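You operate a simulated robot arm through the tools that you are given. There is no shell and no other tool. Be economical: measure what you need, move in short steps, check, and stop when the job is done.

You are at the controls of a simulated robot arm. One attempt, no reset.

JOB
Put things in order on the dining table. At the end: the pink ornament stands where the paper posy stood; the small grey cloth stands on top of the white jug; the paper posy is on the purple coaster; the blue vase stands where the bramble jar stood; the bramble jar is on the yellow coaster; whatever was shut is shut again. Leave all else as you found it, and nothing knocked over. Set down upright: bramble jar, paper posy.
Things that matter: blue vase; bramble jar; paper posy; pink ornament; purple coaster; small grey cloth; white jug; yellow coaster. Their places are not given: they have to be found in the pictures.

It is judged by the outcome, as a careful person would: the job done as asked, and still so three seconds after it is handed in. It fails if anything else is knocked over, pushed out of place, dropped, spilled or broken. Flat cloth is picked up by pressing the open fingertips on it (5 to 10 N) and closing them slowly along it; thin cloth reads only 2 to 8 mm in the jaws.

ROBOT AND FRAMES
A 7-joint arm with a two-finger parallel gripper, fixed in place. Base frame: the origin is at the foot of the arm, x ahead of it, y to its left, z up; the work surface is at about z = 0. Lengths are in mm, angles in rad, forces in N, time in s.
With the tool pointing down near the work surface it reaches from about 240 to 620 mm from the base axis. Its first joint turns from -1.152 to 1.152 rad. Payload 2.6 kg.
The TCP is the grasp point between the finger pads, 30 mm short of the fingertips. In the tool frame z runs along the fingers and y along their closing line. Largest opening 94 mm; finger width 28, thickness 10; the body of the gripper, 50 by 96 mm, starts 55 mm behind the TCP.
Orientation is that of the tool frame in the base frame, as a unit quaternion [w, x, y, z]. With the fingers straight down and closing along the base's y, the tool's x points along the base's -x, its y along +y and its z along -z.

CONTROLS
- The arm moves only by the tool arm_command. Its argument "deltas" is one flat list of numbers, 6 for each row, row after row: the shift along the base's x, y, z in units of 150 mm (1.0 is 150 mm), then the turn, a rotation vector about the base's x, y, z in units of 180 degrees (1.0 is 180 degrees). In form: [x, y, z, ax, ay, az, x, y, z, ax, ay, az, ...]. A call has 1 to 10 rows; each row is the pose to reach, as a shift and turn from the pose commanded when the call began. "fingers" is the closure in counts, from 0 (fully open) to 255 (shut), set as the call begins (left out, the last holds). A call with a number of a shift or a turn outside -1 to 1 is refused whole. Each row takes 0.2 s and may step no farther than 50 mm and 0.15 rad from the row before; otherwise, or with a gripper value out of range, the whole call is refused. A pose out of reach is approached as far as the arm can. The call stops where the force on the tool passes 40 N (or 10 N more than at its start, if that is more) or the arm is blocked; 0.2 s more then pass. The fingers move at their own pace (about 72 mm/s each) and stop on an object; they squeeze with about 27 N. The grip force told is the motor's: it shows also when the fingers shut on nothing. Time passes only in rows, and 0.2 s behind the last, so rows that repeat a pose let the fingers close. It gives the time, the measured TCP pose, the force on the tool (base axes), the opening and the grip force at its end, in the units of the frame above (readings bear some noise), with the torque about the TCP (base axes, N m) and any sound that the robot's microphone picked up, and new pictures: "show" is both (left out), scene, wrist or none.
- Cameras (640 x 400 px; columns grow to the right, rows downward): "scene" is fixed at [40.4, 443, 528.3]; the picture's right is [-0.77, -0.63, 0.00], its down [-0.47, 0.57, -0.67] and it looks along [0.43, -0.52, -0.74] (base axes); focal length 220 px, centre (320, 200). "wrist" rides on the gripper at [76, 14, -102] in the tool frame; the picture's right is [-0.18, 0.98, 0.00], its down [-0.75, -0.14, -0.64] and it looks along [-0.63, -0.12, 0.77] (tool axes); focal length 243 px, centre (320, 200).
- pixel_to_xyz(camera, pixels): there is no depth. For up to 12 entries [column, row, z] of the newest picture of that camera ("zoom" is the newest enlarged one), the place [x, y] in the base frame at which the ray of that pixel passes the height z, good to about 2 mm, but the place of the scene camera against the robot may be out by one fixed shift of up to 25 mm in any direction. It takes no simulated time.
- close_up(camera, box): a new picture of the part [left, top, right, bottom] of that camera's present view, enlarged. It takes no simulated time.
- close_job(): hands the job in; it is judged then, once.

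Work in short steps. Measure before you move; look again where a grasp or a placing could have gone wrong, and mend it. You have 80 turns and 200 pictures in all, those below and enlarged ones among them. Open the gripper and draw the arm clear of the work before you hand the job in, unless the task says otherwise; then end with one line.

The tools are called after "Emit:" as name(argument=value, ...) on one line, values as JSON. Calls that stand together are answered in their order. arm_command: Moves the arm, as the interface text tells. Its arguments: {"type":"object","properties":{"deltas":{"type":"array"},"fingers":{"type":"number"},"show":{"type":"string","enum":["both","scene","wrist","none"]}},"required":["deltas"]} The other tools are called the same way: pixel_to_xyz (camera, pixels) gives the place at which the rays of pixels pass given heights; close_up (camera, box) takes an enlarged picture of a part of a camera's view; close_job () hands the job in.

At the start:

```text
time_s: 0.0
tool_pos: [355.4, 105.0, 325.6]
tool_rot: [-0.001, 0.001, 1.0, 0.0]
wrist_force: [-0.3, 0.0, -0.4]
torque: [0.02, 0.01, -0.04]
width: 94.2
grip_force: 0.0
```

scene: 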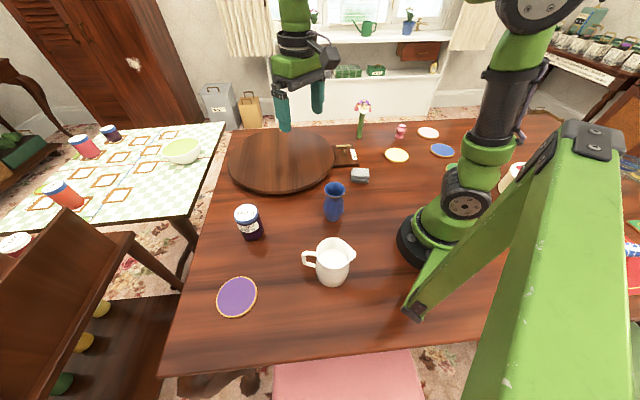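
wrist: 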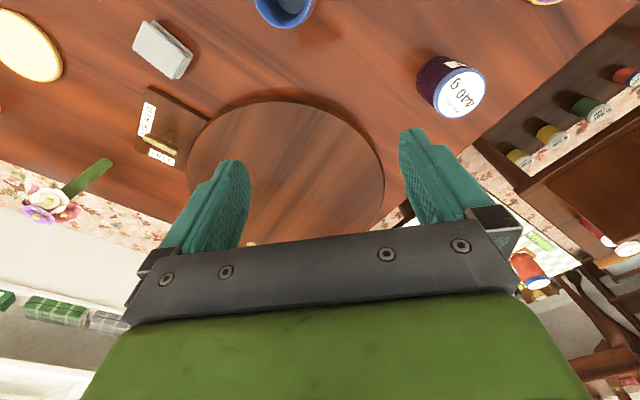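

I start by enlarging the scene around the items (jar ~(249,222), vase ~(333,200), jug ~(330,262), posy ~(361,118), cloth ~(360,175)).

Emit:
close_up(camera="scene", box=[320, 90, 480, 190])

Emit:
close_up(camera="scene", box=[200, 170, 376, 320])

Emit:
pixel_to_xyz(camera="scene", pixels=[[237, 297, 0], [397, 155, 0], [360, 137, 0], [400, 137, 0], [361, 178, 0], [333, 218, 0], [253, 237, 0], [333, 282, 0], [442, 150, 0], [428, 132, 0], [346, 155, 0], [282, 165, 0]])

```text
4.00 times, centred on (400, 140) of scene
```

zoom: 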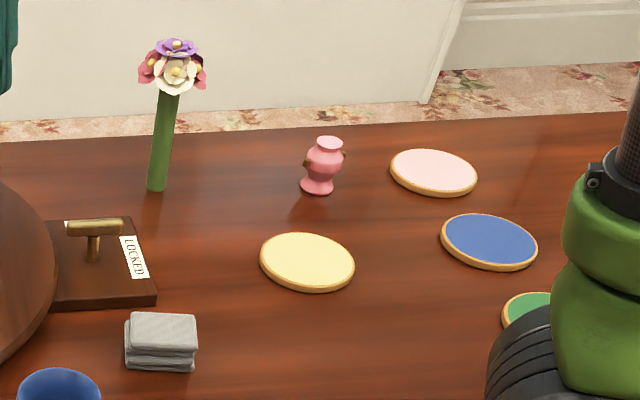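

```text
2.67 times, centred on (288, 245) of scene
```

zoom: 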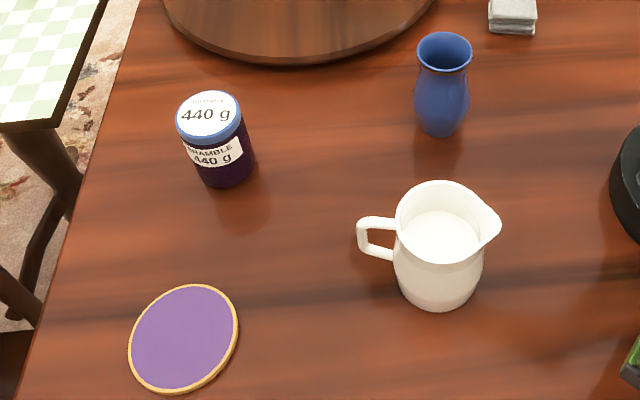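

```text
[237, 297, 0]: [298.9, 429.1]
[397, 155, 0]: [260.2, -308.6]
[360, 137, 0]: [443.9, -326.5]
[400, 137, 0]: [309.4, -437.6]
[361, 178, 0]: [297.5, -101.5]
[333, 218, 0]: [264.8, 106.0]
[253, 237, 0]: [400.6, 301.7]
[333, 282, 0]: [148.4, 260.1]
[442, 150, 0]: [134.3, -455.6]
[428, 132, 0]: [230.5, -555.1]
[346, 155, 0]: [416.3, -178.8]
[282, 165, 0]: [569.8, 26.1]
```

The posy, cloth, jar and yellow coaster are also in the wrist view, which has no fixed shift, so I compare it with the scene measurements.

Emit:
pixel_to_xyz(camera="wrist", pixels=[[105, 163, 0], [163, 50, 20], [30, 45, 5], [283, 20, 0], [440, 65, 0], [460, 92, 80], [170, 130, 10], [285, 170, 20], [135, 42, 20], [153, 22, 20], [193, 54, 20], [180, 78, 20]])

Emit:
close_up(camera="wrist", box=[0, 0, 240, 240])

Emit:
close_up(camera="wrist", box=[360, 0, 560, 140])

```text
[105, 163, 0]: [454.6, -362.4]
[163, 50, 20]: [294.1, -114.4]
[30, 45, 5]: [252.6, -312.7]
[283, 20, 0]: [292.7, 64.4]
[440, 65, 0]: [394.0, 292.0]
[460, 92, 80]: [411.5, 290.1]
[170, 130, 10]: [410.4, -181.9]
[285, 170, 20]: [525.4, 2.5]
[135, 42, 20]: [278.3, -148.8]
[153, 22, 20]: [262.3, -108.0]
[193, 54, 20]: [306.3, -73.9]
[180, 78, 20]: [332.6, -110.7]
```

```text
1.67 times, centred on (120, 120) of wrist
```

zoom: 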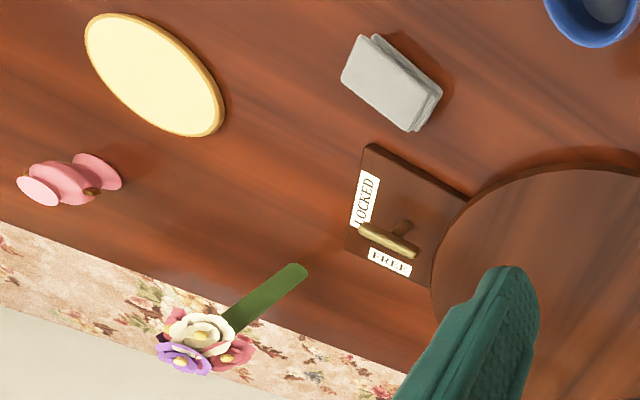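

```text
2.86 times, centred on (460, 70) of wrist
```

zoom: 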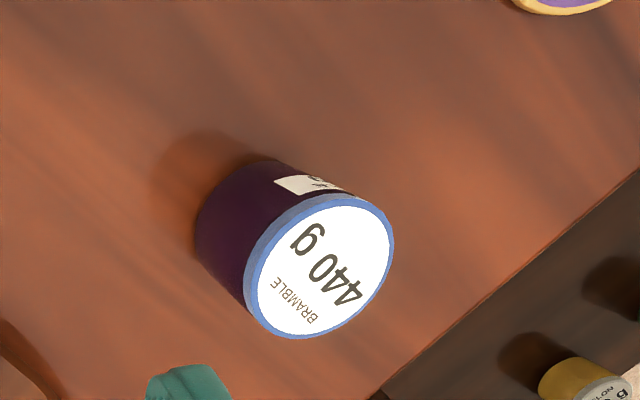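

The posy base is near (450,-360). I move the arm to behind it at height, turned to face it, for a close view.

Emit:
arm_command(deltas=[0, -0.271, -0.056, 0, 0, -0.0226, 0, -0.541, -0.111, 0, 0, -0.0452, 0, -0.811, -0.167, 0, 0, -0.068], fingers=0, show="none")

Emit:
arm_command(deltas=[0, -0.271, -0.056, 0, 0, -0.0226, 0, -0.541, -0.111, 0, 0, -0.0452, 0, -0.811, -0.167, 0, 0, -0.068], show="none")

Emit:
arm_command(deltas=[0, -0.271, -0.056, 0, 0, -0.0226, 0, -0.541, -0.111, 0, 0, -0.0452, 0, -0.811, -0.167, 0, 0, -0.068])

```text
time_s: 0.8
tool_pos: [355.7, -18.9, 303.2]
tool_rot: [0.0, 0.106, 0.994, 0.0]
wrist_force: [0.9, -0.3, 0.4]
torque: [-0.01, 0.01, 0.02]
width: 94.0
grip_force: 0.1
```

```text
time_s: 1.6
tool_pos: [353.4, -138.0, 275.5]
tool_rot: [0.001, 0.212, 0.977, 0.0]
wrist_force: [-0.1, -0.5, 1.0]
torque: [0.01, 0.0, 0.0]
width: 94.0
grip_force: 0.1
```

```text
time_s: 2.4
tool_pos: [355.4, -260.3, 246.8]
tool_rot: [0.001, 0.315, 0.949, 0.0]
wrist_force: [-0.1, 0.0, -0.5]
torque: [0.0, 0.01, 0.02]
width: 93.9
grip_force: 0.0
```

scene: 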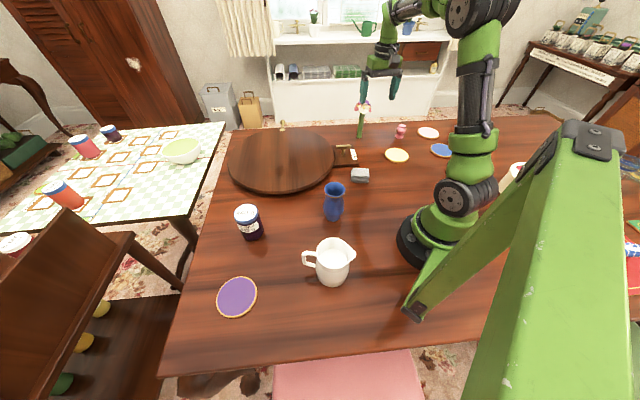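
wrist: 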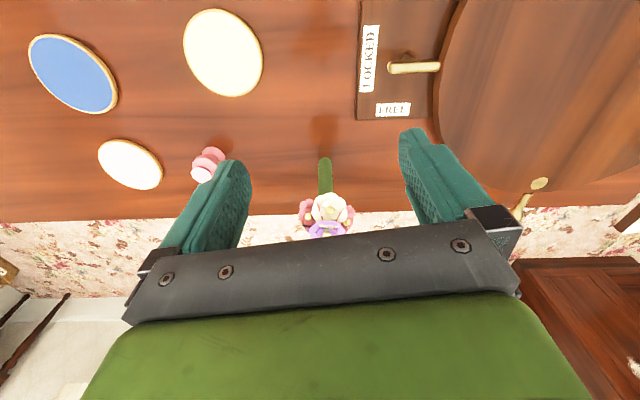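

The posy stem base appears at (324,160), with the head at about (326,212). I measure those, the coasters and the ornament.

Emit:
pixel_to_xyz(camera="wrist", pixels=[[325, 161, 0], [222, 54, 8], [204, 172, 0], [208, 153, 40], [328, 210, 100], [328, 210, 120], [328, 210, 140], [413, 68, 30], [196, 172, 0]])

Emit:
close_up(camera="wrist", box=[180, 120, 420, 270])

Emit:
close_up(camera="scene", box=[320, 60, 480, 160])

```text
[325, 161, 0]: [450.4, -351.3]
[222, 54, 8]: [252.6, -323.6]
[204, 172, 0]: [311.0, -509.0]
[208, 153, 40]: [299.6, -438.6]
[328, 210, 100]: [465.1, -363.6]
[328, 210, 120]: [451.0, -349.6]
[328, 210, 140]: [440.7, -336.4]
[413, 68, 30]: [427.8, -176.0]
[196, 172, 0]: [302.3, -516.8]
```

```text
2.67 times, centred on (300, 195) of wrist
```

zoom: 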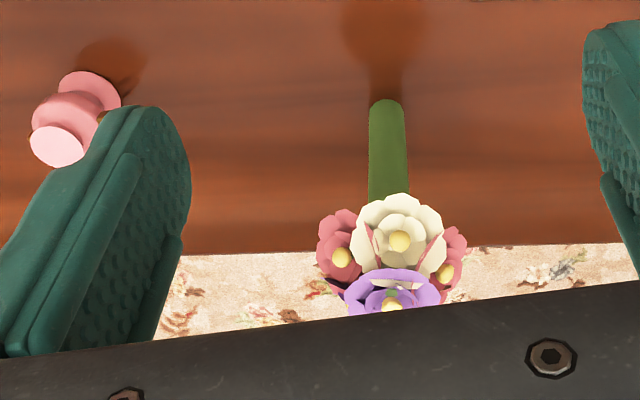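

```text
4.00 times, centred on (400, 110) of scene
```

zoom: 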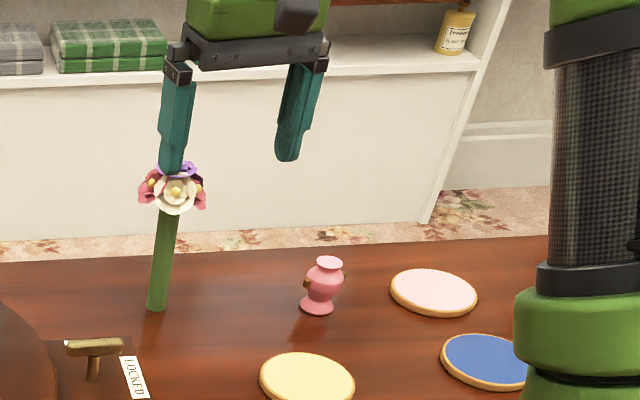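

The posy stands at about (450,-350), with a head about 65 mm wide at z≈95–135 and a stem about 18 mm across. A vertical grip would hit the head, so I tilt the tool 60° to take the stem from the side, and stage it first.

Emit:
arm_command(deltas=[0.008, -0.022, -0.08, -0.0249, -0.0334, 0, 0.016, -0.045, -0.16, -0.0498, -0.0668, 0, 0.024, -0.067, -0.24, -0.0746, -0.1001, 0, 0.032, -0.09, -0.32, -0.0995, -0.1335, 0, 0.04, -0.112, -0.4, -0.1244, -0.1669, 0, 0.048, -0.135, -0.48, -0.1493, -0.2003, 0, 0.056, -0.157, -0.56, -0.1741, -0.2336, 0, 0.065, -0.18, -0.645, -0.199, -0.267, 0, 0.065, -0.18, -0.645, -0.199, -0.267, 0], fingers=0)

```text
time_s: 4.4
tool_pos: [365.9, -285.6, 151.6]
tool_rot: [0.475, 0.273, 0.822, -0.157]
wrist_force: [0.0, -0.3, 0.4]
torque: [0.01, -0.03, 0.05]
width: 94.0
grip_force: 0.2
```

scene: 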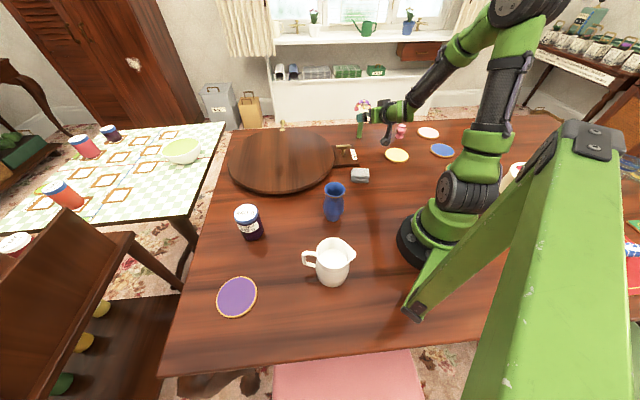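
wrist: 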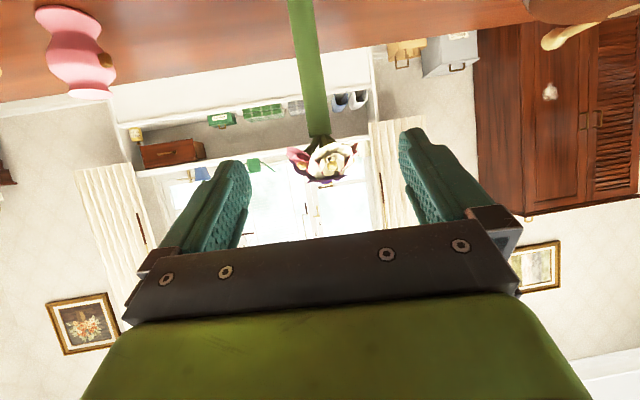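

The stem is centred between the fingers. I drop 46 mm and then advance along the tool axis to straddle the stem below the head.

Emit:
arm_command(deltas=[0, 0, -0.15, 0, 0, 0, 0, 0, -0.307, 0, 0, 0, 0.125, -0.097, -0.4, 0, 0, 0, 0.25, -0.195, -0.49, 0, 0, 0, 0.375, -0.29, -0.58, 0, 0, 0, 0.5, -0.385, -0.67, 0, 0, 0, 0.5, -0.385, -0.67, 0, 0, 0])

Emit:
close_up(camera="scene", box=[320, 80, 448, 160])

```text
time_s: 6.0
tool_pos: [440.8, -347.4, 54.5]
tool_rot: [0.474, 0.273, 0.822, -0.157]
wrist_force: [0.2, 0.2, 0.0]
torque: [0.0, 0.02, 0.0]
width: 94.0
grip_force: 0.0
```

scene: 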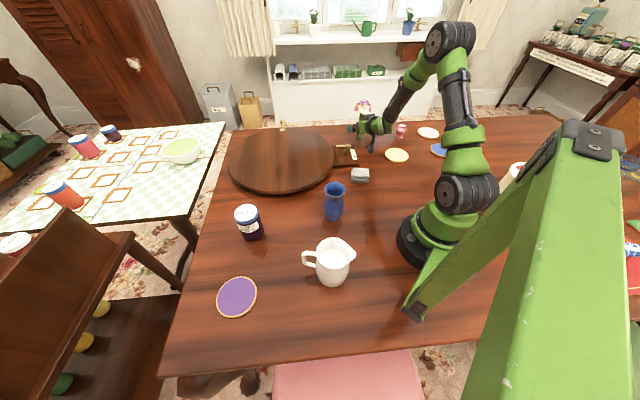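
wrist: 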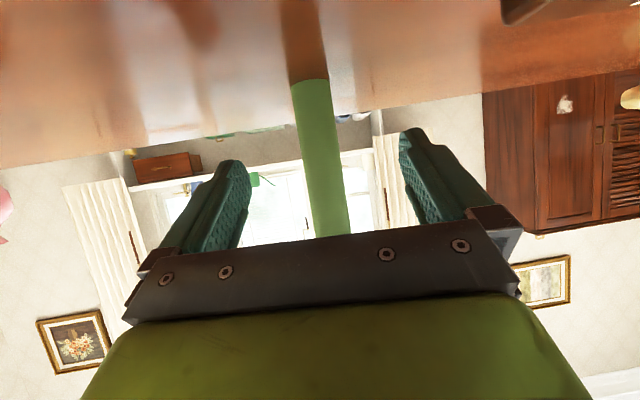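

```text
5.00 times, centred on (384, 120) of scene
```

zoom: 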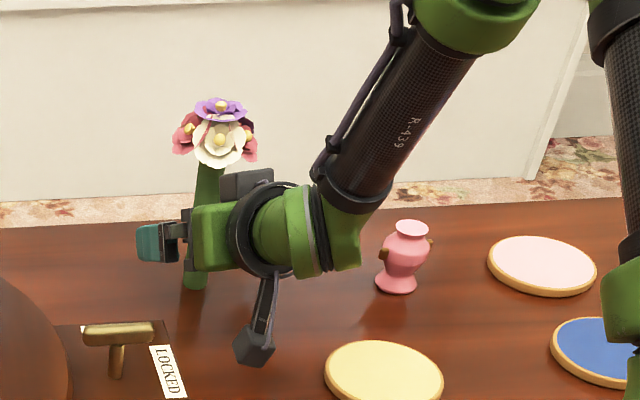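

The stem is between the fingers. I check its base position at (311,82) before closing.

Emit:
pixel_to_xyz(camera="wrist", pixels=[[293, 85, 0], [329, 80, 0], [311, 80, 0], [325, 180, 40]])

```text
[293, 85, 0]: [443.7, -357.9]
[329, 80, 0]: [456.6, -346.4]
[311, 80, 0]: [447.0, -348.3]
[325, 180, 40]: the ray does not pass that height
```

Base centre is about (453,-353), so the grasp is well aligned. I close on the stem.

Emit:
arm_command(deltas=[0, 0, 0, 0, 0, 0, 0, 0, 0, 0, 0, 0, 0, 0, 0, 0, 0, 0, 0, 0, 0, 0, 0, 0, 0, 0, 0, 0, 0, 0], fingers=255)

```text
time_s: 7.2
tool_pos: [441.0, -347.0, 55.3]
tool_rot: [0.474, 0.273, 0.822, -0.157]
wrist_force: [0.2, 0.7, 2.8]
torque: [-0.2, 0.02, -0.05]
width: 19.7
grip_force: 27.4
```

scene: 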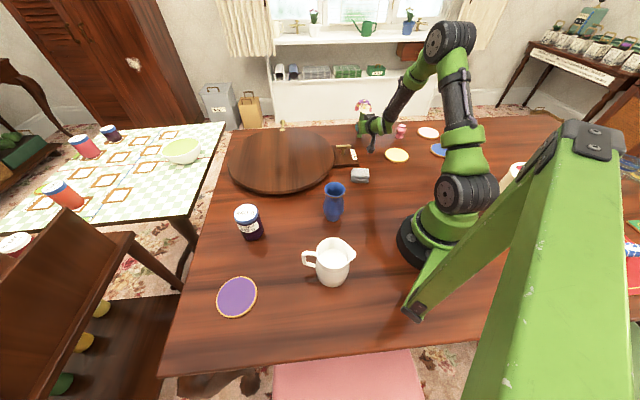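
wrist: 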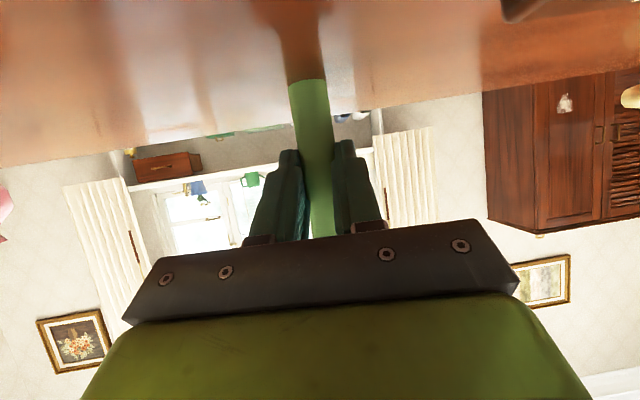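

Gripped (19.7 mm, 27 N). I lift 150 mm and carry the posy round at height in an arc towards the purple coaster, turning the tool to follow.

Emit:
arm_command(deltas=[0, 0, 0.2, 0, 0, 0, 0, 0, 0.5, 0, 0, 0, 0, 0, 0.8, 0, 0, 0, 0, 0, 1.0, 0, 0, 0], show="scene")

Emit:
arm_command(deltas=[0.033, 0.245, 0, 0, 0, 0.032, 0.067, 0.49, 0, 0, 0, 0.064, 0.1, 0.735, 0, 0, 0, 0.096, 0.133, 0.98, 0, 0, 0, 0.127], show="none")

Emit:
arm_command(deltas=[0, 0.245, 0, 0, 0, 0.032, 0, 0.49, 0, 0, 0, 0.064, 0, 0.735, 0, 0, 0, 0.096, 0, 0.98, 0, 0, 0, 0.127], show="none")

Emit:
arm_command(deltas=[-0.067, 0.245, 0, 0, 0, 0.032, -0.133, 0.49, 0, 0, 0, 0.064, -0.2, 0.735, 0, 0, 0, 0.096, -0.267, 0.98, 0, 0, 0, 0.127], show="scene")

```text
time_s: 8.2
tool_pos: [439.7, -344.3, 202.9]
tool_rot: [0.474, 0.273, 0.822, -0.157]
wrist_force: [-0.5, -0.6, -0.8]
torque: [0.07, -0.02, -0.07]
width: 19.2
grip_force: 27.0
```

scene: 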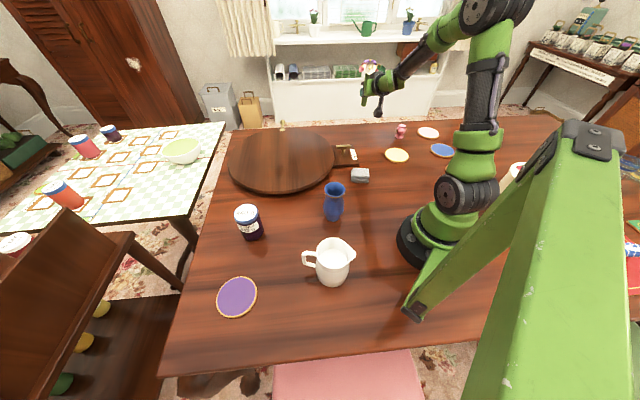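

```text
time_s: 9.2
tool_pos: [462.5, -198.7, 202.1]
tool_rot: [0.495, 0.104, 0.86, -0.06]
wrist_force: [-0.4, 0.8, -0.5]
torque: [-0.02, 0.0, 0.04]
width: 19.2
grip_force: 27.1
```

```text
time_s: 10.2
tool_pos: [462.1, -49.4, 203.3]
tool_rot: [0.498, -0.069, 0.864, 0.04]
wrist_force: [-0.5, 0.7, -0.4]
torque: [-0.07, -0.03, 0.03]
width: 19.4
grip_force: 26.8
```

```text
time_s: 11.2
tool_pos: [423.5, 97.9, 203.2]
tool_rot: [0.48, -0.238, 0.833, 0.138]
wrist_force: [-1.0, 0.1, -0.5]
torque: [-0.05, -0.03, 0.06]
width: 19.3
grip_force: 27.0
```

scene: 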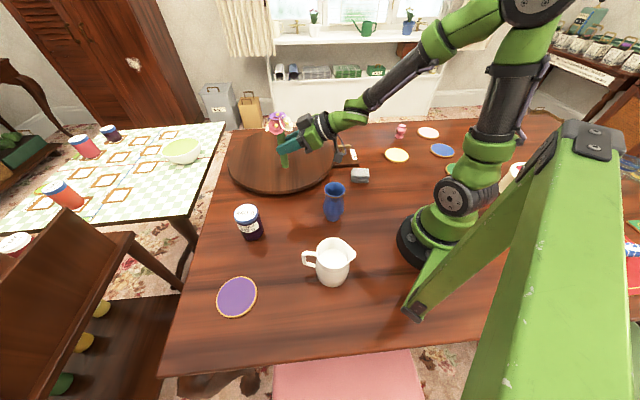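

The posy is held steady. I continue round to (275,240), facing the purple coaster.

Emit:
arm_command(deltas=[-0.15, 0.175, 0, 0, 0, 0.032, -0.3, 0.35, 0, 0, 0, 0.064, -0.45, 0.525, 0, 0, 0, 0.096, -0.6, 0.7, 0, 0, 0, 0.127], show="none")

Emit:
arm_command(deltas=[-0.1, 0.07, 0, 0, 0, 0.032, -0.2, 0.14, 0, 0, 0, 0.064, -0.3, 0.21, 0, 0, 0, 0.096, -0.373, 0.267, 0, 0, 0, 0.127, -0.373, 0.267, 0, 0, 0, 0.127])

```text
time_s: 12.2
tool_pos: [331.0, 201.8, 203.7]
tool_rot: [0.443, -0.399, 0.769, 0.229]
wrist_force: [0.2, 0.4, 0.1]
torque: [-0.01, 0.01, 0.01]
width: 19.3
grip_force: 26.4
```

```text
time_s: 13.4
tool_pos: [274.5, 243.3, 201.7]
tool_rot: [0.39, -0.543, 0.675, 0.312]
wrist_force: [-0.1, 0.7, -0.5]
torque: [0.02, -0.06, 0.01]
width: 19.0
grip_force: 27.0
```

scene: 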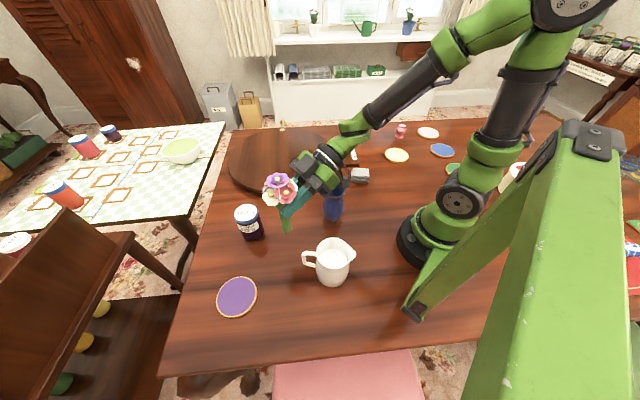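
wrist: 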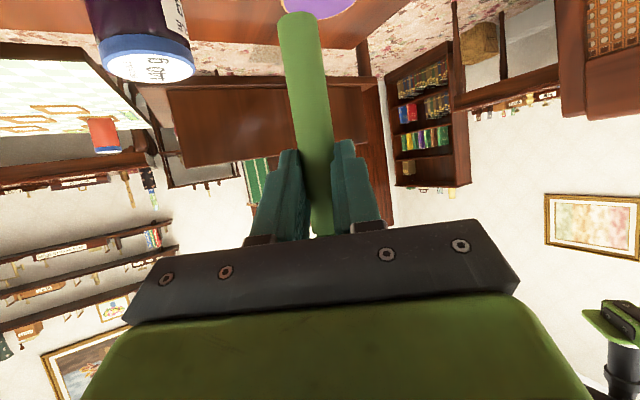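

The coaster's far edge shows at about (325,18) and its right edge near (356,0). I measure these, and the posy bottom end at (296,13).

Emit:
close_up(camera="wrist", box=[240, 0, 400, 100])

Emit:
pixel_to_xyz(camera="wrist", pixels=[[325, 18, 5], [355, 1, 5], [298, 13, 130], [298, 13, 150]])

Emit:
pixel_to_xyz(camera="scene", pixels=[[237, 297, 5], [217, 297, 5], [257, 292, 5], [240, 278, 5], [233, 317, 5], [397, 155, 5], [282, 230, 140]])

```text
4.00 times, centred on (320, 50) of wrist
```

zoom: 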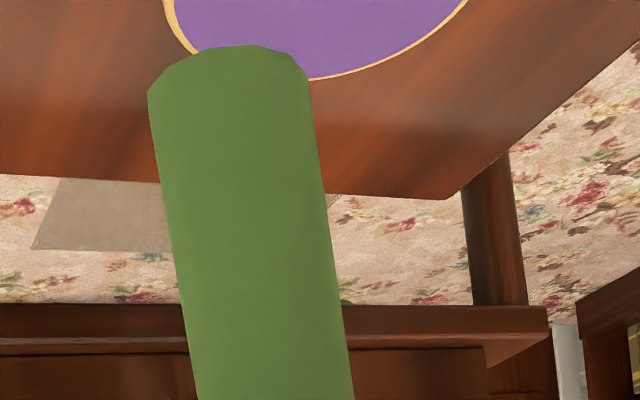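

```text
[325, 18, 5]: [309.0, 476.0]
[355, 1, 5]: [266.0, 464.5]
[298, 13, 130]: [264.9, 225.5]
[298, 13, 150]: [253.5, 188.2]
```

```text
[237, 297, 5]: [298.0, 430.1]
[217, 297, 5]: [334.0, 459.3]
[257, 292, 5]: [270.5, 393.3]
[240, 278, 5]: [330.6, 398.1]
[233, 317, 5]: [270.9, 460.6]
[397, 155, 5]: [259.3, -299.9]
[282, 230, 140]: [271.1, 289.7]
```

I fit the coaster circle from several rim points.

Emit:
pixel_to_xyz(camera="zoom", pixels=[[165, 5, 6], [188, 52, 6], [330, 78, 6], [400, 53, 6], [465, 3, 6], [362, 70, 6]])

```text
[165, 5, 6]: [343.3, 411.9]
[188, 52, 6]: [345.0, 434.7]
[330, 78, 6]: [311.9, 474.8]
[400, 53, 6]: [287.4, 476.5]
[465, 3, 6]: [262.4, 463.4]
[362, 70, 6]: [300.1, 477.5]
```

Coaster centre is about (297,426), radius 50. I move over it at height, then descend most of the way.

Emit:
arm_command(deltas=[0.033, 0.28, 0, 0, 0, 0, 0.066, 0.57, 0, 0, 0, 0], show="none")

Emit:
arm_command(deltas=[0.033, 0.28, 0, 0, 0, 0, 0.066, 0.57, 0, 0, 0, 0, 0.066, 0.57, -0.25, 0, 0, 0, 0.066, 0.57, -0.5, 0, 0, 0, 0.066, 0.57, -0.75, 0, 0, 0, 0.066, 0.57, -0.75, 0, 0, 0])

Emit:
close_up(camera="scene", box=[180, 170, 372, 330])

```text
time_s: 14.0
tool_pos: [286.3, 325.9, 199.8]
tool_rot: [0.389, -0.542, 0.676, 0.313]
wrist_force: [0.3, 0.8, -0.9]
torque: [0.0, 0.03, 0.01]
width: 19.2
grip_force: 26.6
```

```text
time_s: 15.4
tool_pos: [294.2, 416.5, 90.8]
tool_rot: [0.393, -0.544, 0.671, 0.315]
wrist_force: [-1.2, 5.0, 25.1]
torque: [0.78, 0.0, 0.04]
width: 20.8
grip_force: 27.1
```

scene: 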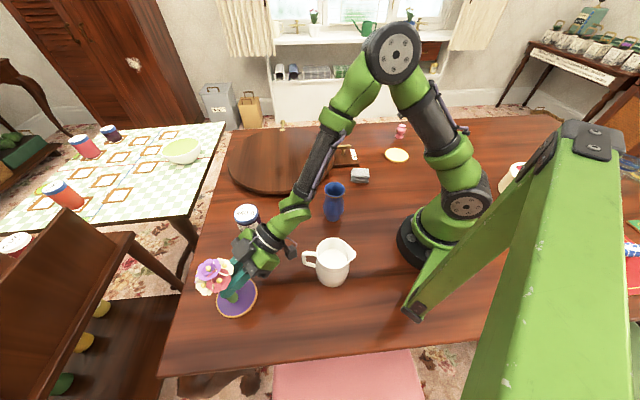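
wrist: 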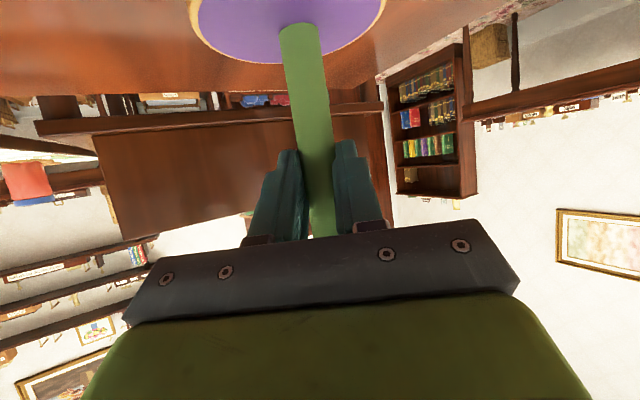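

```text
2.50 times, centred on (276, 250) of scene
```

zoom: 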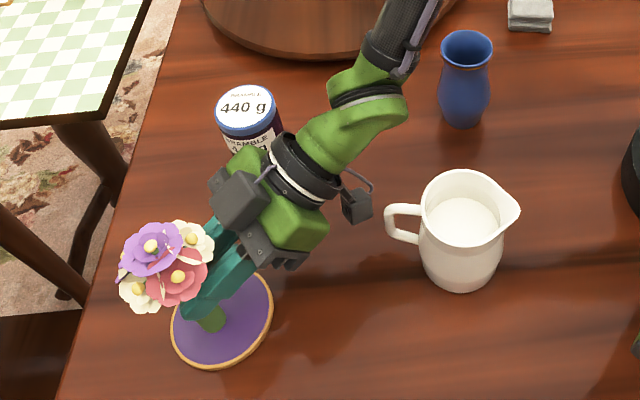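

The tool meets 25 N upward at z=91, and the stem bottom at (300,24) appears to be on the coaster: the posy slid down in the grip earlier. I measure to confirm contact and position.

Emit:
pixel_to_xyz(camera="wrist", pixels=[[300, 23, 6], [281, 28, 6], [318, 22, 6], [288, 64, 6], [385, 5, 6], [192, 10, 6]])

Emit:
close_up(camera="wrist", box=[180, 0, 420, 150])

Emit:
close_up(camera="scene", box=[180, 240, 276, 330])

```text
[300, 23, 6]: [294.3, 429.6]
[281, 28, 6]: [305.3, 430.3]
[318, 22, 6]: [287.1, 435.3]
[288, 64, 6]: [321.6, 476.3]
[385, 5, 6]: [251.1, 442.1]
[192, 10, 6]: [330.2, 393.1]
```

```text
2.67 times, centred on (300, 75) of wrist
```

zoom: 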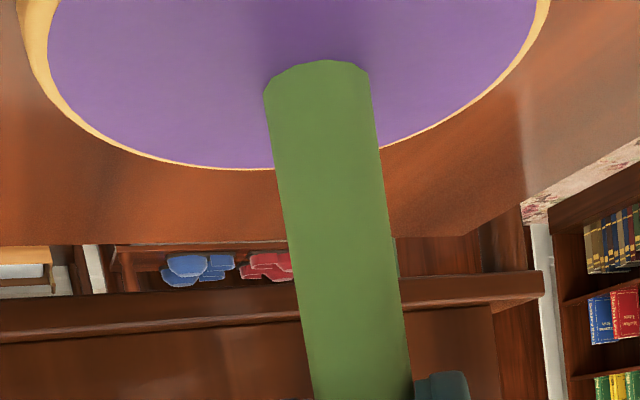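

```text
4.44 times, centred on (228, 285) of scene
```

zoom: 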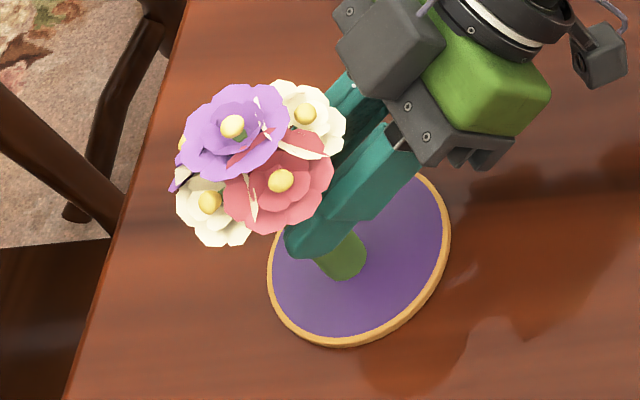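

The posy is vertical and stands at (296,431), close to the coaster centre. I ease up 3 mm, then part the fingers only slightly so they don't sweep the petals.

Emit:
arm_command(deltas=[0, 0, 0.02, 0, 0, 0, 0, 0, 0.02, 0, 0, 0], show="none")

Emit:
arm_command(deltas=[0, 0, 0, 0, 0, 0, 0, 0, 0, 0, 0, 0], fingers=170)

Emit:
close_up(camera="scene", box=[180, 240, 276, 330])

```text
time_s: 16.0
tool_pos: [293.1, 412.6, 91.0]
tool_rot: [0.388, -0.542, 0.677, 0.312]
wrist_force: [0.9, 3.0, 8.7]
torque: [0.36, -0.1, 0.02]
width: 20.3
grip_force: 27.3
```

```text
time_s: 16.6
tool_pos: [292.7, 412.9, 91.1]
tool_rot: [0.388, -0.543, 0.676, 0.312]
wrist_force: [0.6, -1.2, 0.2]
torque: [-0.02, -0.03, -0.02]
width: 31.2
grip_force: 0.0
```

scene: 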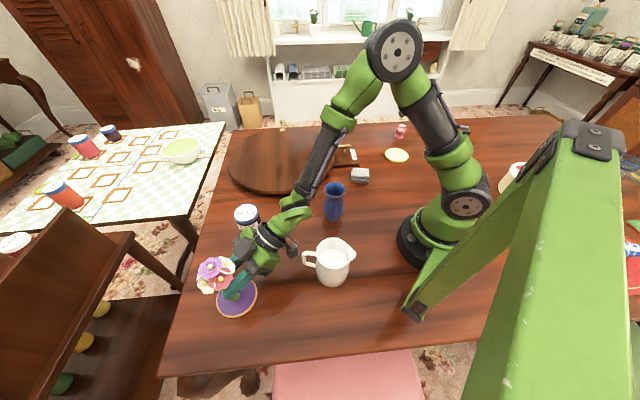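
wrist: 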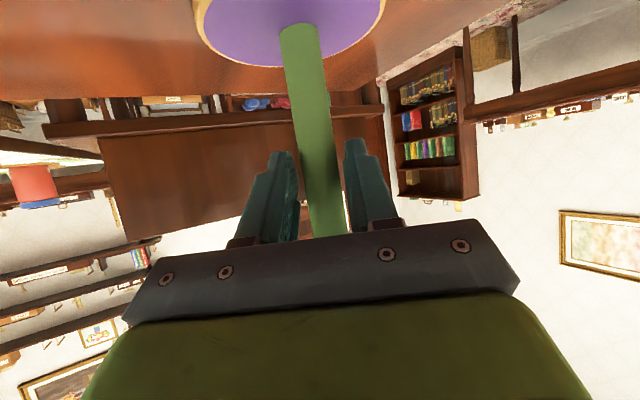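

```text
4.44 times, centred on (228, 285) of scene
```

zoom: 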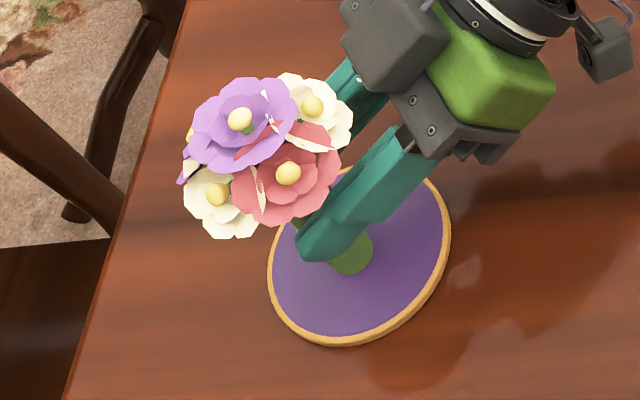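

The posy stands free. I lower 25 mm along the stem, back away horizontally and rise, then bring the tool upright.

Emit:
arm_command(deltas=[0, 0, -0.08, 0, 0, 0, 0, 0, -0.17, 0, 0, 0, -0.035, -0.16, -0.17, 0, 0, 0, -0.07, -0.32, -0.17, 0, 0, 0, -0.11, -0.5, -0.1, 0, 0, 0, -0.11, -0.5, 0.15, 0, 0, 0, -0.11, -0.5, 0.45, 0, 0, 0, -0.11, -0.5, 0.75, 0, 0, 0], show="scene")

Emit:
arm_command(deltas=[0, 0, 0.05, -0.0408, 0.009, 0, 0, 0, 0.1, -0.0815, 0.0179, 0, 0, 0, 0.15, -0.1223, 0.0269, 0, 0, 0, 0.2, -0.163, 0.0358, 0, 0, 0, 0.25, -0.2038, 0.0448, 0, 0, 0, 0.3, -0.2445, 0.0538, 0, 0, 0, 0.35, -0.2853, 0.0627, 0, 0, 0, 0.4, -0.326, 0.0717, 0], fingers=0)

```text
time_s: 18.4
tool_pos: [276.6, 340.0, 203.6]
tool_rot: [0.389, -0.544, 0.675, 0.312]
wrist_force: [0.3, 0.2, -0.4]
torque: [0.03, 0.01, -0.01]
width: 31.5
grip_force: 0.0
```

scene: 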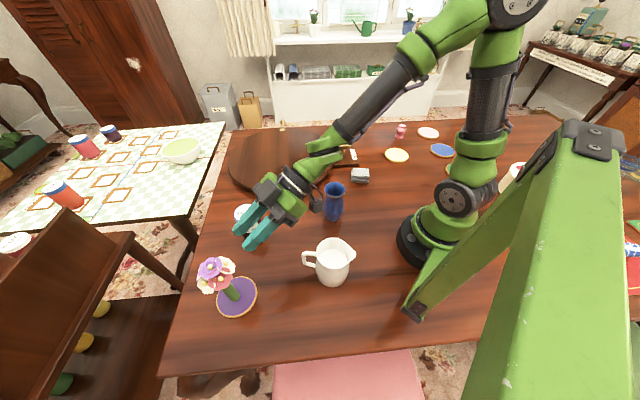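

```text
time_s: 20.2
tool_pos: [289.4, 326.5, 254.2]
tool_rot: [0.0, -0.629, 0.778, 0.0]
wrist_force: [0.4, -0.3, -0.2]
torque: [0.02, -0.01, 0.0]
width: 93.8
grip_force: 0.0
out of reach, approached as far as the arm can: row 8
```

scene: 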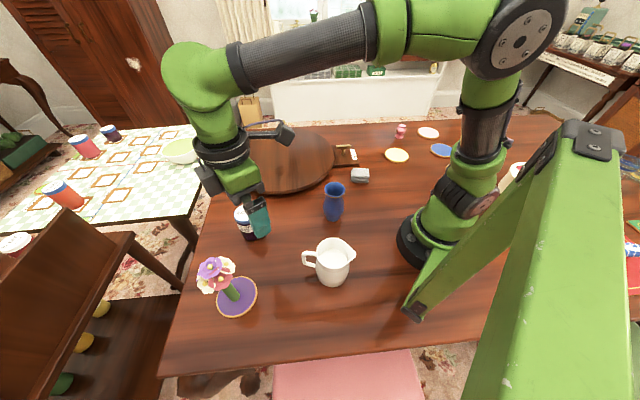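
wrist: 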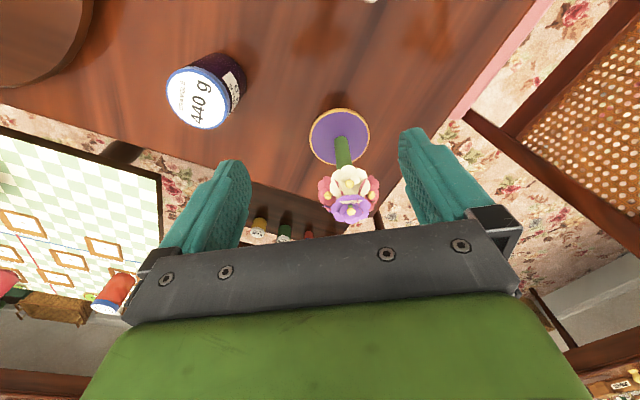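

The posy stands on the purple coaster. Now the jar: I measure its lid ellipse ((166..230), centre (198,98)) and body base.

Emit:
close_up(camera="wrist", box=[140, 30, 268, 150])

Emit:
pixel_to_xyz(camera="wrist", pixels=[[166, 94, 80], [230, 98, 80], [198, 97, 70], [198, 97, 80], [198, 97, 90], [245, 75, 0], [230, 54, 0], [238, 62, 0], [330, 137, 6]])

Emit:
pixel_to_xyz(camera="scene", pixels=[[237, 297, 6], [333, 183, 100], [330, 248, 90]])

```text
3.33 times, centred on (204, 90) of wrist
```

zoom: 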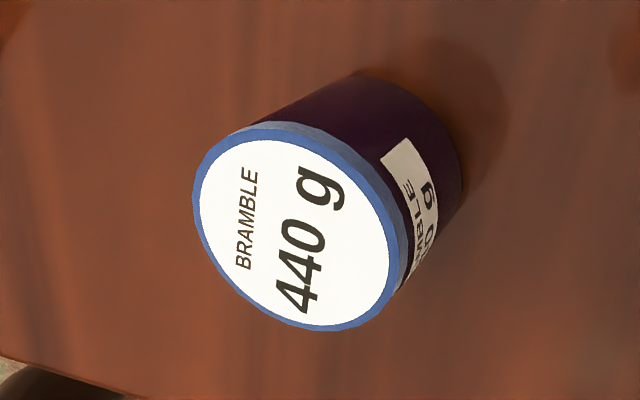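

```text
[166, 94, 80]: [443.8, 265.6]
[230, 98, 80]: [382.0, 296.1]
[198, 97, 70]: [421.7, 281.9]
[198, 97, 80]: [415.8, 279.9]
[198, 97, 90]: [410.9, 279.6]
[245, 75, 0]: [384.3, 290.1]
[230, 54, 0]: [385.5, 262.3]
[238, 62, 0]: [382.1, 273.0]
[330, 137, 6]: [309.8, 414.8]
```

```text
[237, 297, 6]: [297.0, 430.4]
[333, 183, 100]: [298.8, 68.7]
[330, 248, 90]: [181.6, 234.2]
```

I refine the jar's base arc and lid from the zoomed picture.

Emit:
pixel_to_xyz(camera="zoom", pixels=[[460, 175, 0], [452, 133, 0], [425, 98, 0], [385, 78, 0], [355, 74, 0], [296, 227, 85], [296, 227, 95], [200, 200, 85], [400, 250, 85], [255, 128, 85], [340, 329, 85]])

```text
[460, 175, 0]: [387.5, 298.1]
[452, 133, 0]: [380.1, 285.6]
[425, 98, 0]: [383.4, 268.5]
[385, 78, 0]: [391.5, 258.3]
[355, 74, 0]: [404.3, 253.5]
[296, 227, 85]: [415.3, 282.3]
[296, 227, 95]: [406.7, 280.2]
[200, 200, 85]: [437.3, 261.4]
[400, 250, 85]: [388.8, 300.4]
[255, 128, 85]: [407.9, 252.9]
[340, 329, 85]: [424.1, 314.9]
```

Jar centre is about (410,283), diameter about 63, height about 90. I move above it, turning to yaw 0.6.

Emit:
arm_command(deltas=[0.148, -0.06, -0.1, 0, 0, -0.04, 0.295, -0.12, -0.21, 0, 0, -0.08, 0.443, -0.18, -0.31, 0, 0, -0.12, 0.59, -0.24, -0.42, 0, 0, -0.16, 0.738, -0.3, -0.52, 0, 0, -0.2, 0.886, -0.36, -0.62, 0, 0, -0.239, 0.886, -0.36, -0.62, 0, 0, -0.239], fingers=0)

```text
time_s: 21.8
tool_pos: [432.7, 245.5, 151.4]
tool_rot: [0.008, -0.312, 0.95, 0.013]
wrist_force: [0.0, 1.1, 0.8]
torque: [0.0, 0.0, 0.01]
width: 94.2
grip_force: 0.0
out of reach, approached as far as the arm can: row 1, 2, 3, 4, 5, 6, 7
```

scene: 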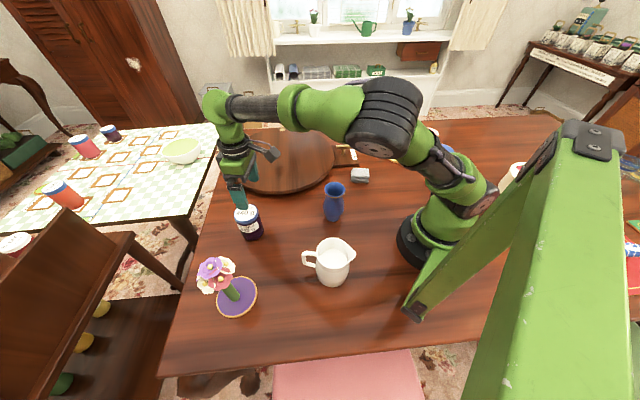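
wrist: 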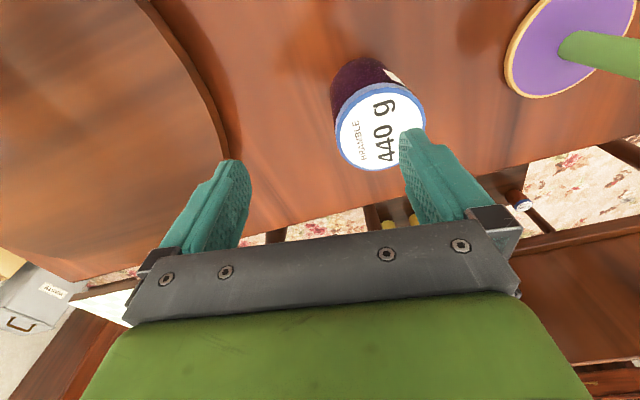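

The arm reports out of reach and stands at (433,245): its elbow seems to have drifted to a joint limit. I retreat up and toward the centre to unwind it.

Emit:
arm_command(deltas=[0, 0, 0.3, 0, 0, 0, 0, 0, 0.6, 0, 0, 0, -0.05, -0.3, 0.7, 0, 0, -0.03, -0.1, -0.6, 0.7, 0, 0, -0.06, -0.1, -0.9, 0.7, 0, 0, -0.09, -0.1, -0.9, 0.7, 0, 0, -0.09])

```text
time_s: 23.2
tool_pos: [429.3, 112.8, 248.3]
tool_rot: [0.012, -0.203, 0.979, 0.017]
wrist_force: [0.0, -0.1, 0.0]
torque: [0.03, 0.0, 0.01]
width: 94.1
grip_force: 0.0
out of reach, approached as far as the arm can: row 1, 2, 3, 4, 5, 6
```

scene: 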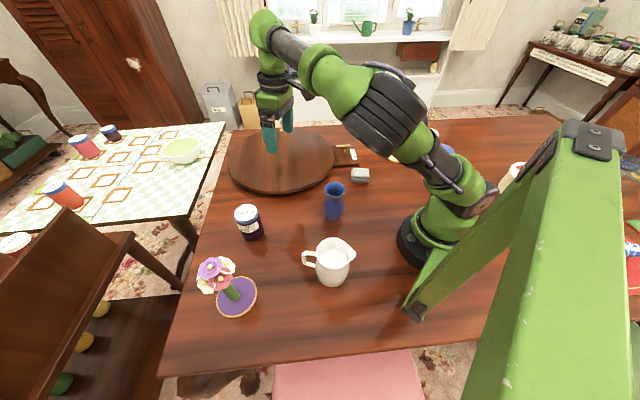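
wrist: 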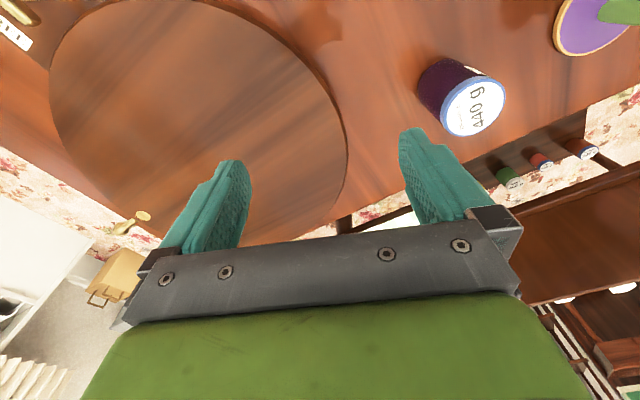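

An offset persists. I continue toward the middle, retreating inward and up, to let the elbow swing back.

Emit:
arm_command(deltas=[0, -0.3, 0.1, 0, 0, -0.03, -0.05, -0.6, 0.2, 0, 0, -0.06, -0.1, -0.9, 0.3, 0, 0, -0.1, -0.1, -0.9, 0.3, 0, 0, -0.1], show="scene")

Emit:
arm_command(deltas=[0, -0.3, 0, 0, 0, -0.04, 0, -0.6, 0, 0, 0, -0.08, 0, -0.9, 0, 0, 0, -0.12, 0, -0.9, 0, 0, 0, -0.12], show="scene")

```text
time_s: 24.2
tool_pos: [386.6, 11.5, 283.5]
tool_rot: [0.019, -0.079, 0.997, 0.008]
wrist_force: [-0.6, 0.2, 0.1]
torque: [-0.01, -0.04, 0.0]
width: 94.0
grip_force: 0.1
out of reach, approached as far as the arm can: row 1, 2, 3, 4
```

scene: 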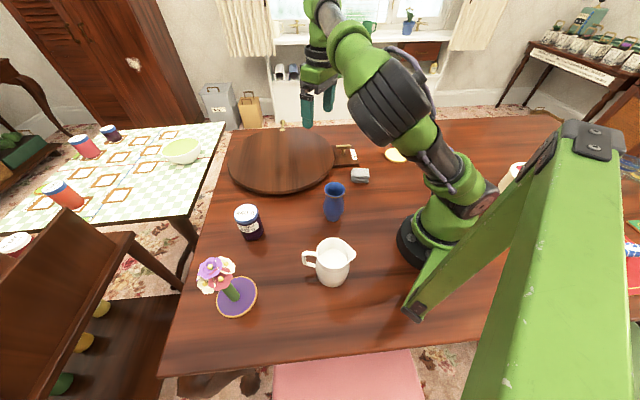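

```text
time_s: 25.2
tool_pos: [385.4, -89.0, 280.8]
tool_rot: [0.022, 0.057, 0.998, 0.003]
wrist_force: [0.4, -0.4, 0.0]
torque: [-0.03, 0.01, -0.01]
width: 94.0
grip_force: 0.0
out of reach, approached as far as the arm can: row 3, 4
```

scene: 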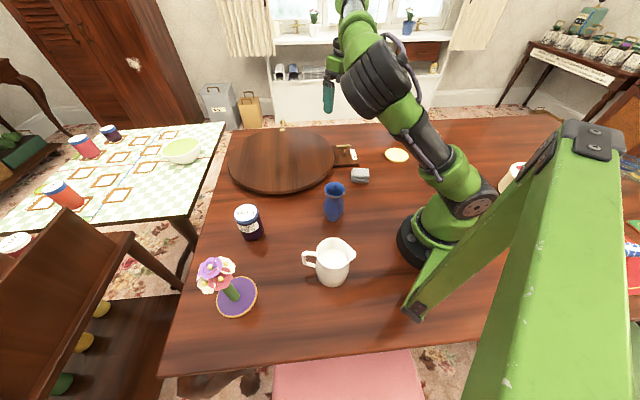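

The elbow is still leaning forward. I draw the tool nearer to the base to make the shoulder come back.

Emit:
arm_command(deltas=[-0.2, 0, 0, 0, 0, 0, -0.4, 0, 0, 0, 0, 0, -0.6, 0, 0, 0, 0, 0, -0.6, 0, 0, 0, 0, 0], show="scene")

Emit:
arm_command(deltas=[0, -0.2, 0, 0, 0, -0.04, 0, -0.4, 0, 0, 0, -0.08, 0, -0.6, 0, 0, 0, -0.12, 0, -0.6, 0, 0, 0, -0.12], show="scene")

```text
time_s: 26.2
tool_pos: [295.0, -90.1, 282.3]
tool_rot: [0.022, 0.056, 0.998, 0.004]
wrist_force: [0.2, -0.3, -0.2]
torque: [-0.01, 0.0, 0.01]
width: 94.0
grip_force: 0.0
```

scene: 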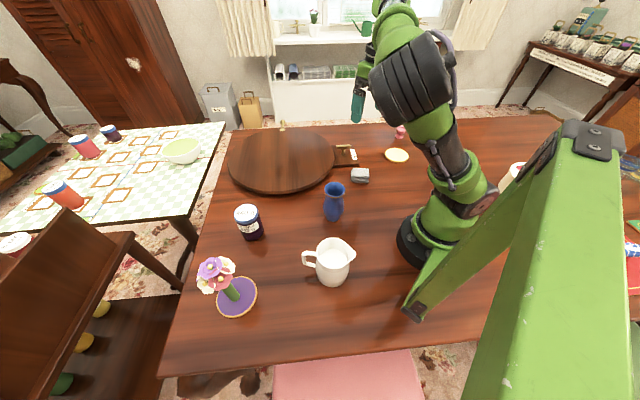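

```text
time_s: 27.2
tool_pos: [292.5, -180.0, 280.8]
tool_rot: [0.021, 0.243, 0.97, -0.001]
wrist_force: [0.0, 0.4, 0.4]
torque: [0.0, 0.0, -0.02]
width: 93.9
grip_force: 0.1
```

scene: 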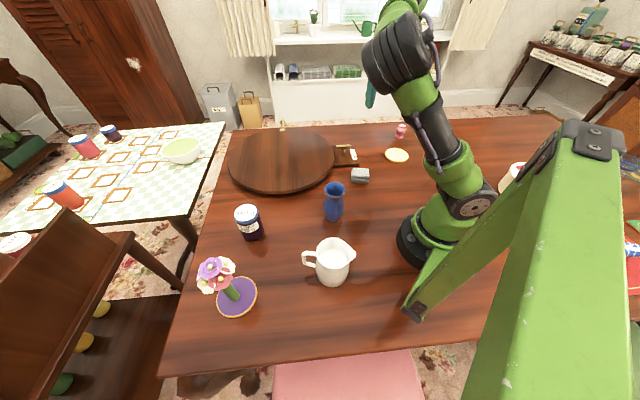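

The arm follows exactly again. Being on this side, I take the ornament next: correct the small tilt, move to face it and look.

Emit:
arm_command(deltas=[-0.11, -0.23, -0.05, 0.001, 0.003, -0.037, -0.22, -0.46, -0.1, 0.002, 0.006, -0.075, -0.33, -0.69, -0.15, 0.003, 0.01, -0.112, -0.45, -0.92, -0.2, 0.003, 0.013, -0.15, -0.45, -0.92, -0.2, 0.003, 0.013, -0.15])

Emit:
close_up(camera="wrist", box=[220, 80, 420, 240])

```text
time_s: 28.4
tool_pos: [234.3, -321.3, 237.3]
tool_rot: [0.011, 0.441, 0.897, -0.018]
wrist_force: [0.3, -0.3, 0.8]
torque: [0.0, 0.02, 0.0]
width: 94.2
grip_force: 0.0
out of reach, approached as far as the arm can: row 3, 4, 5
```

scene: 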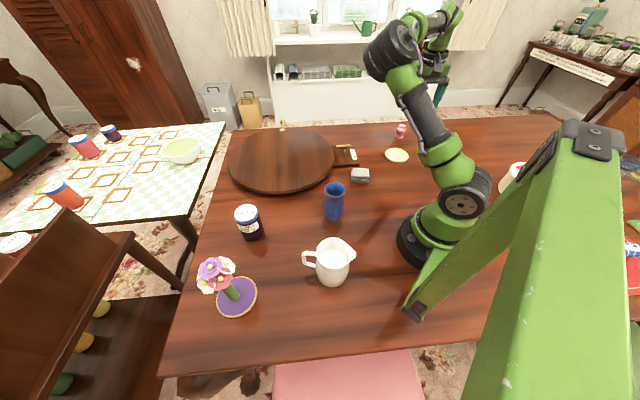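
wrist: 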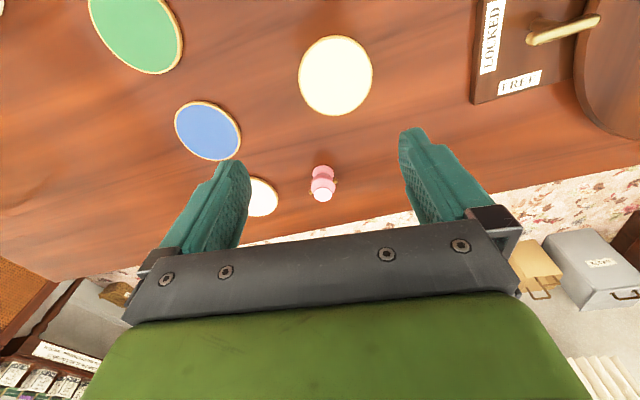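

```text
2.50 times, centred on (320, 160) of wrist
```

zoom: 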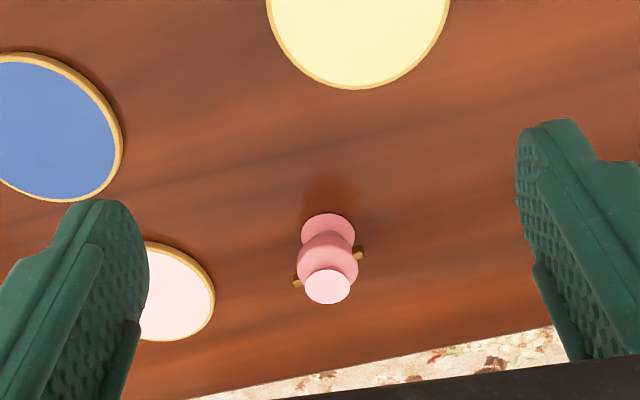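

The ornament shows at (322,180), base near (324,171). I measure it and the yellow coaster (centre (335,75)).

Emit:
pixel_to_xyz(camera="zoom", pixels=[[328, 214, 3], [302, 230, 3], [354, 232, 3], [328, 287, 45], [328, 287, 50], [306, 287, 45], [350, 287, 45], [300, 283, 25], [357, 253, 25]])

Emit:
pixel_to_xyz(camera="wrist", pixels=[[335, 75, 8], [299, 78, 8], [373, 72, 8], [335, 35, 8], [335, 115, 8]])

```text
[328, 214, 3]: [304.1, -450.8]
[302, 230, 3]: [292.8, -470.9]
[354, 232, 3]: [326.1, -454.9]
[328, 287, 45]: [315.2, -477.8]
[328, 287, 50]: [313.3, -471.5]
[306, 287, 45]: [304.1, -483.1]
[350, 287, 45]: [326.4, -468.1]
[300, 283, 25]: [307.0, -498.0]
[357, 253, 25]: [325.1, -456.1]
```

```text
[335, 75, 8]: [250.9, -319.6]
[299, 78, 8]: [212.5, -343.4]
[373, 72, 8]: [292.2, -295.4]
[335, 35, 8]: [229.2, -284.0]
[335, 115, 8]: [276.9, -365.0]
```

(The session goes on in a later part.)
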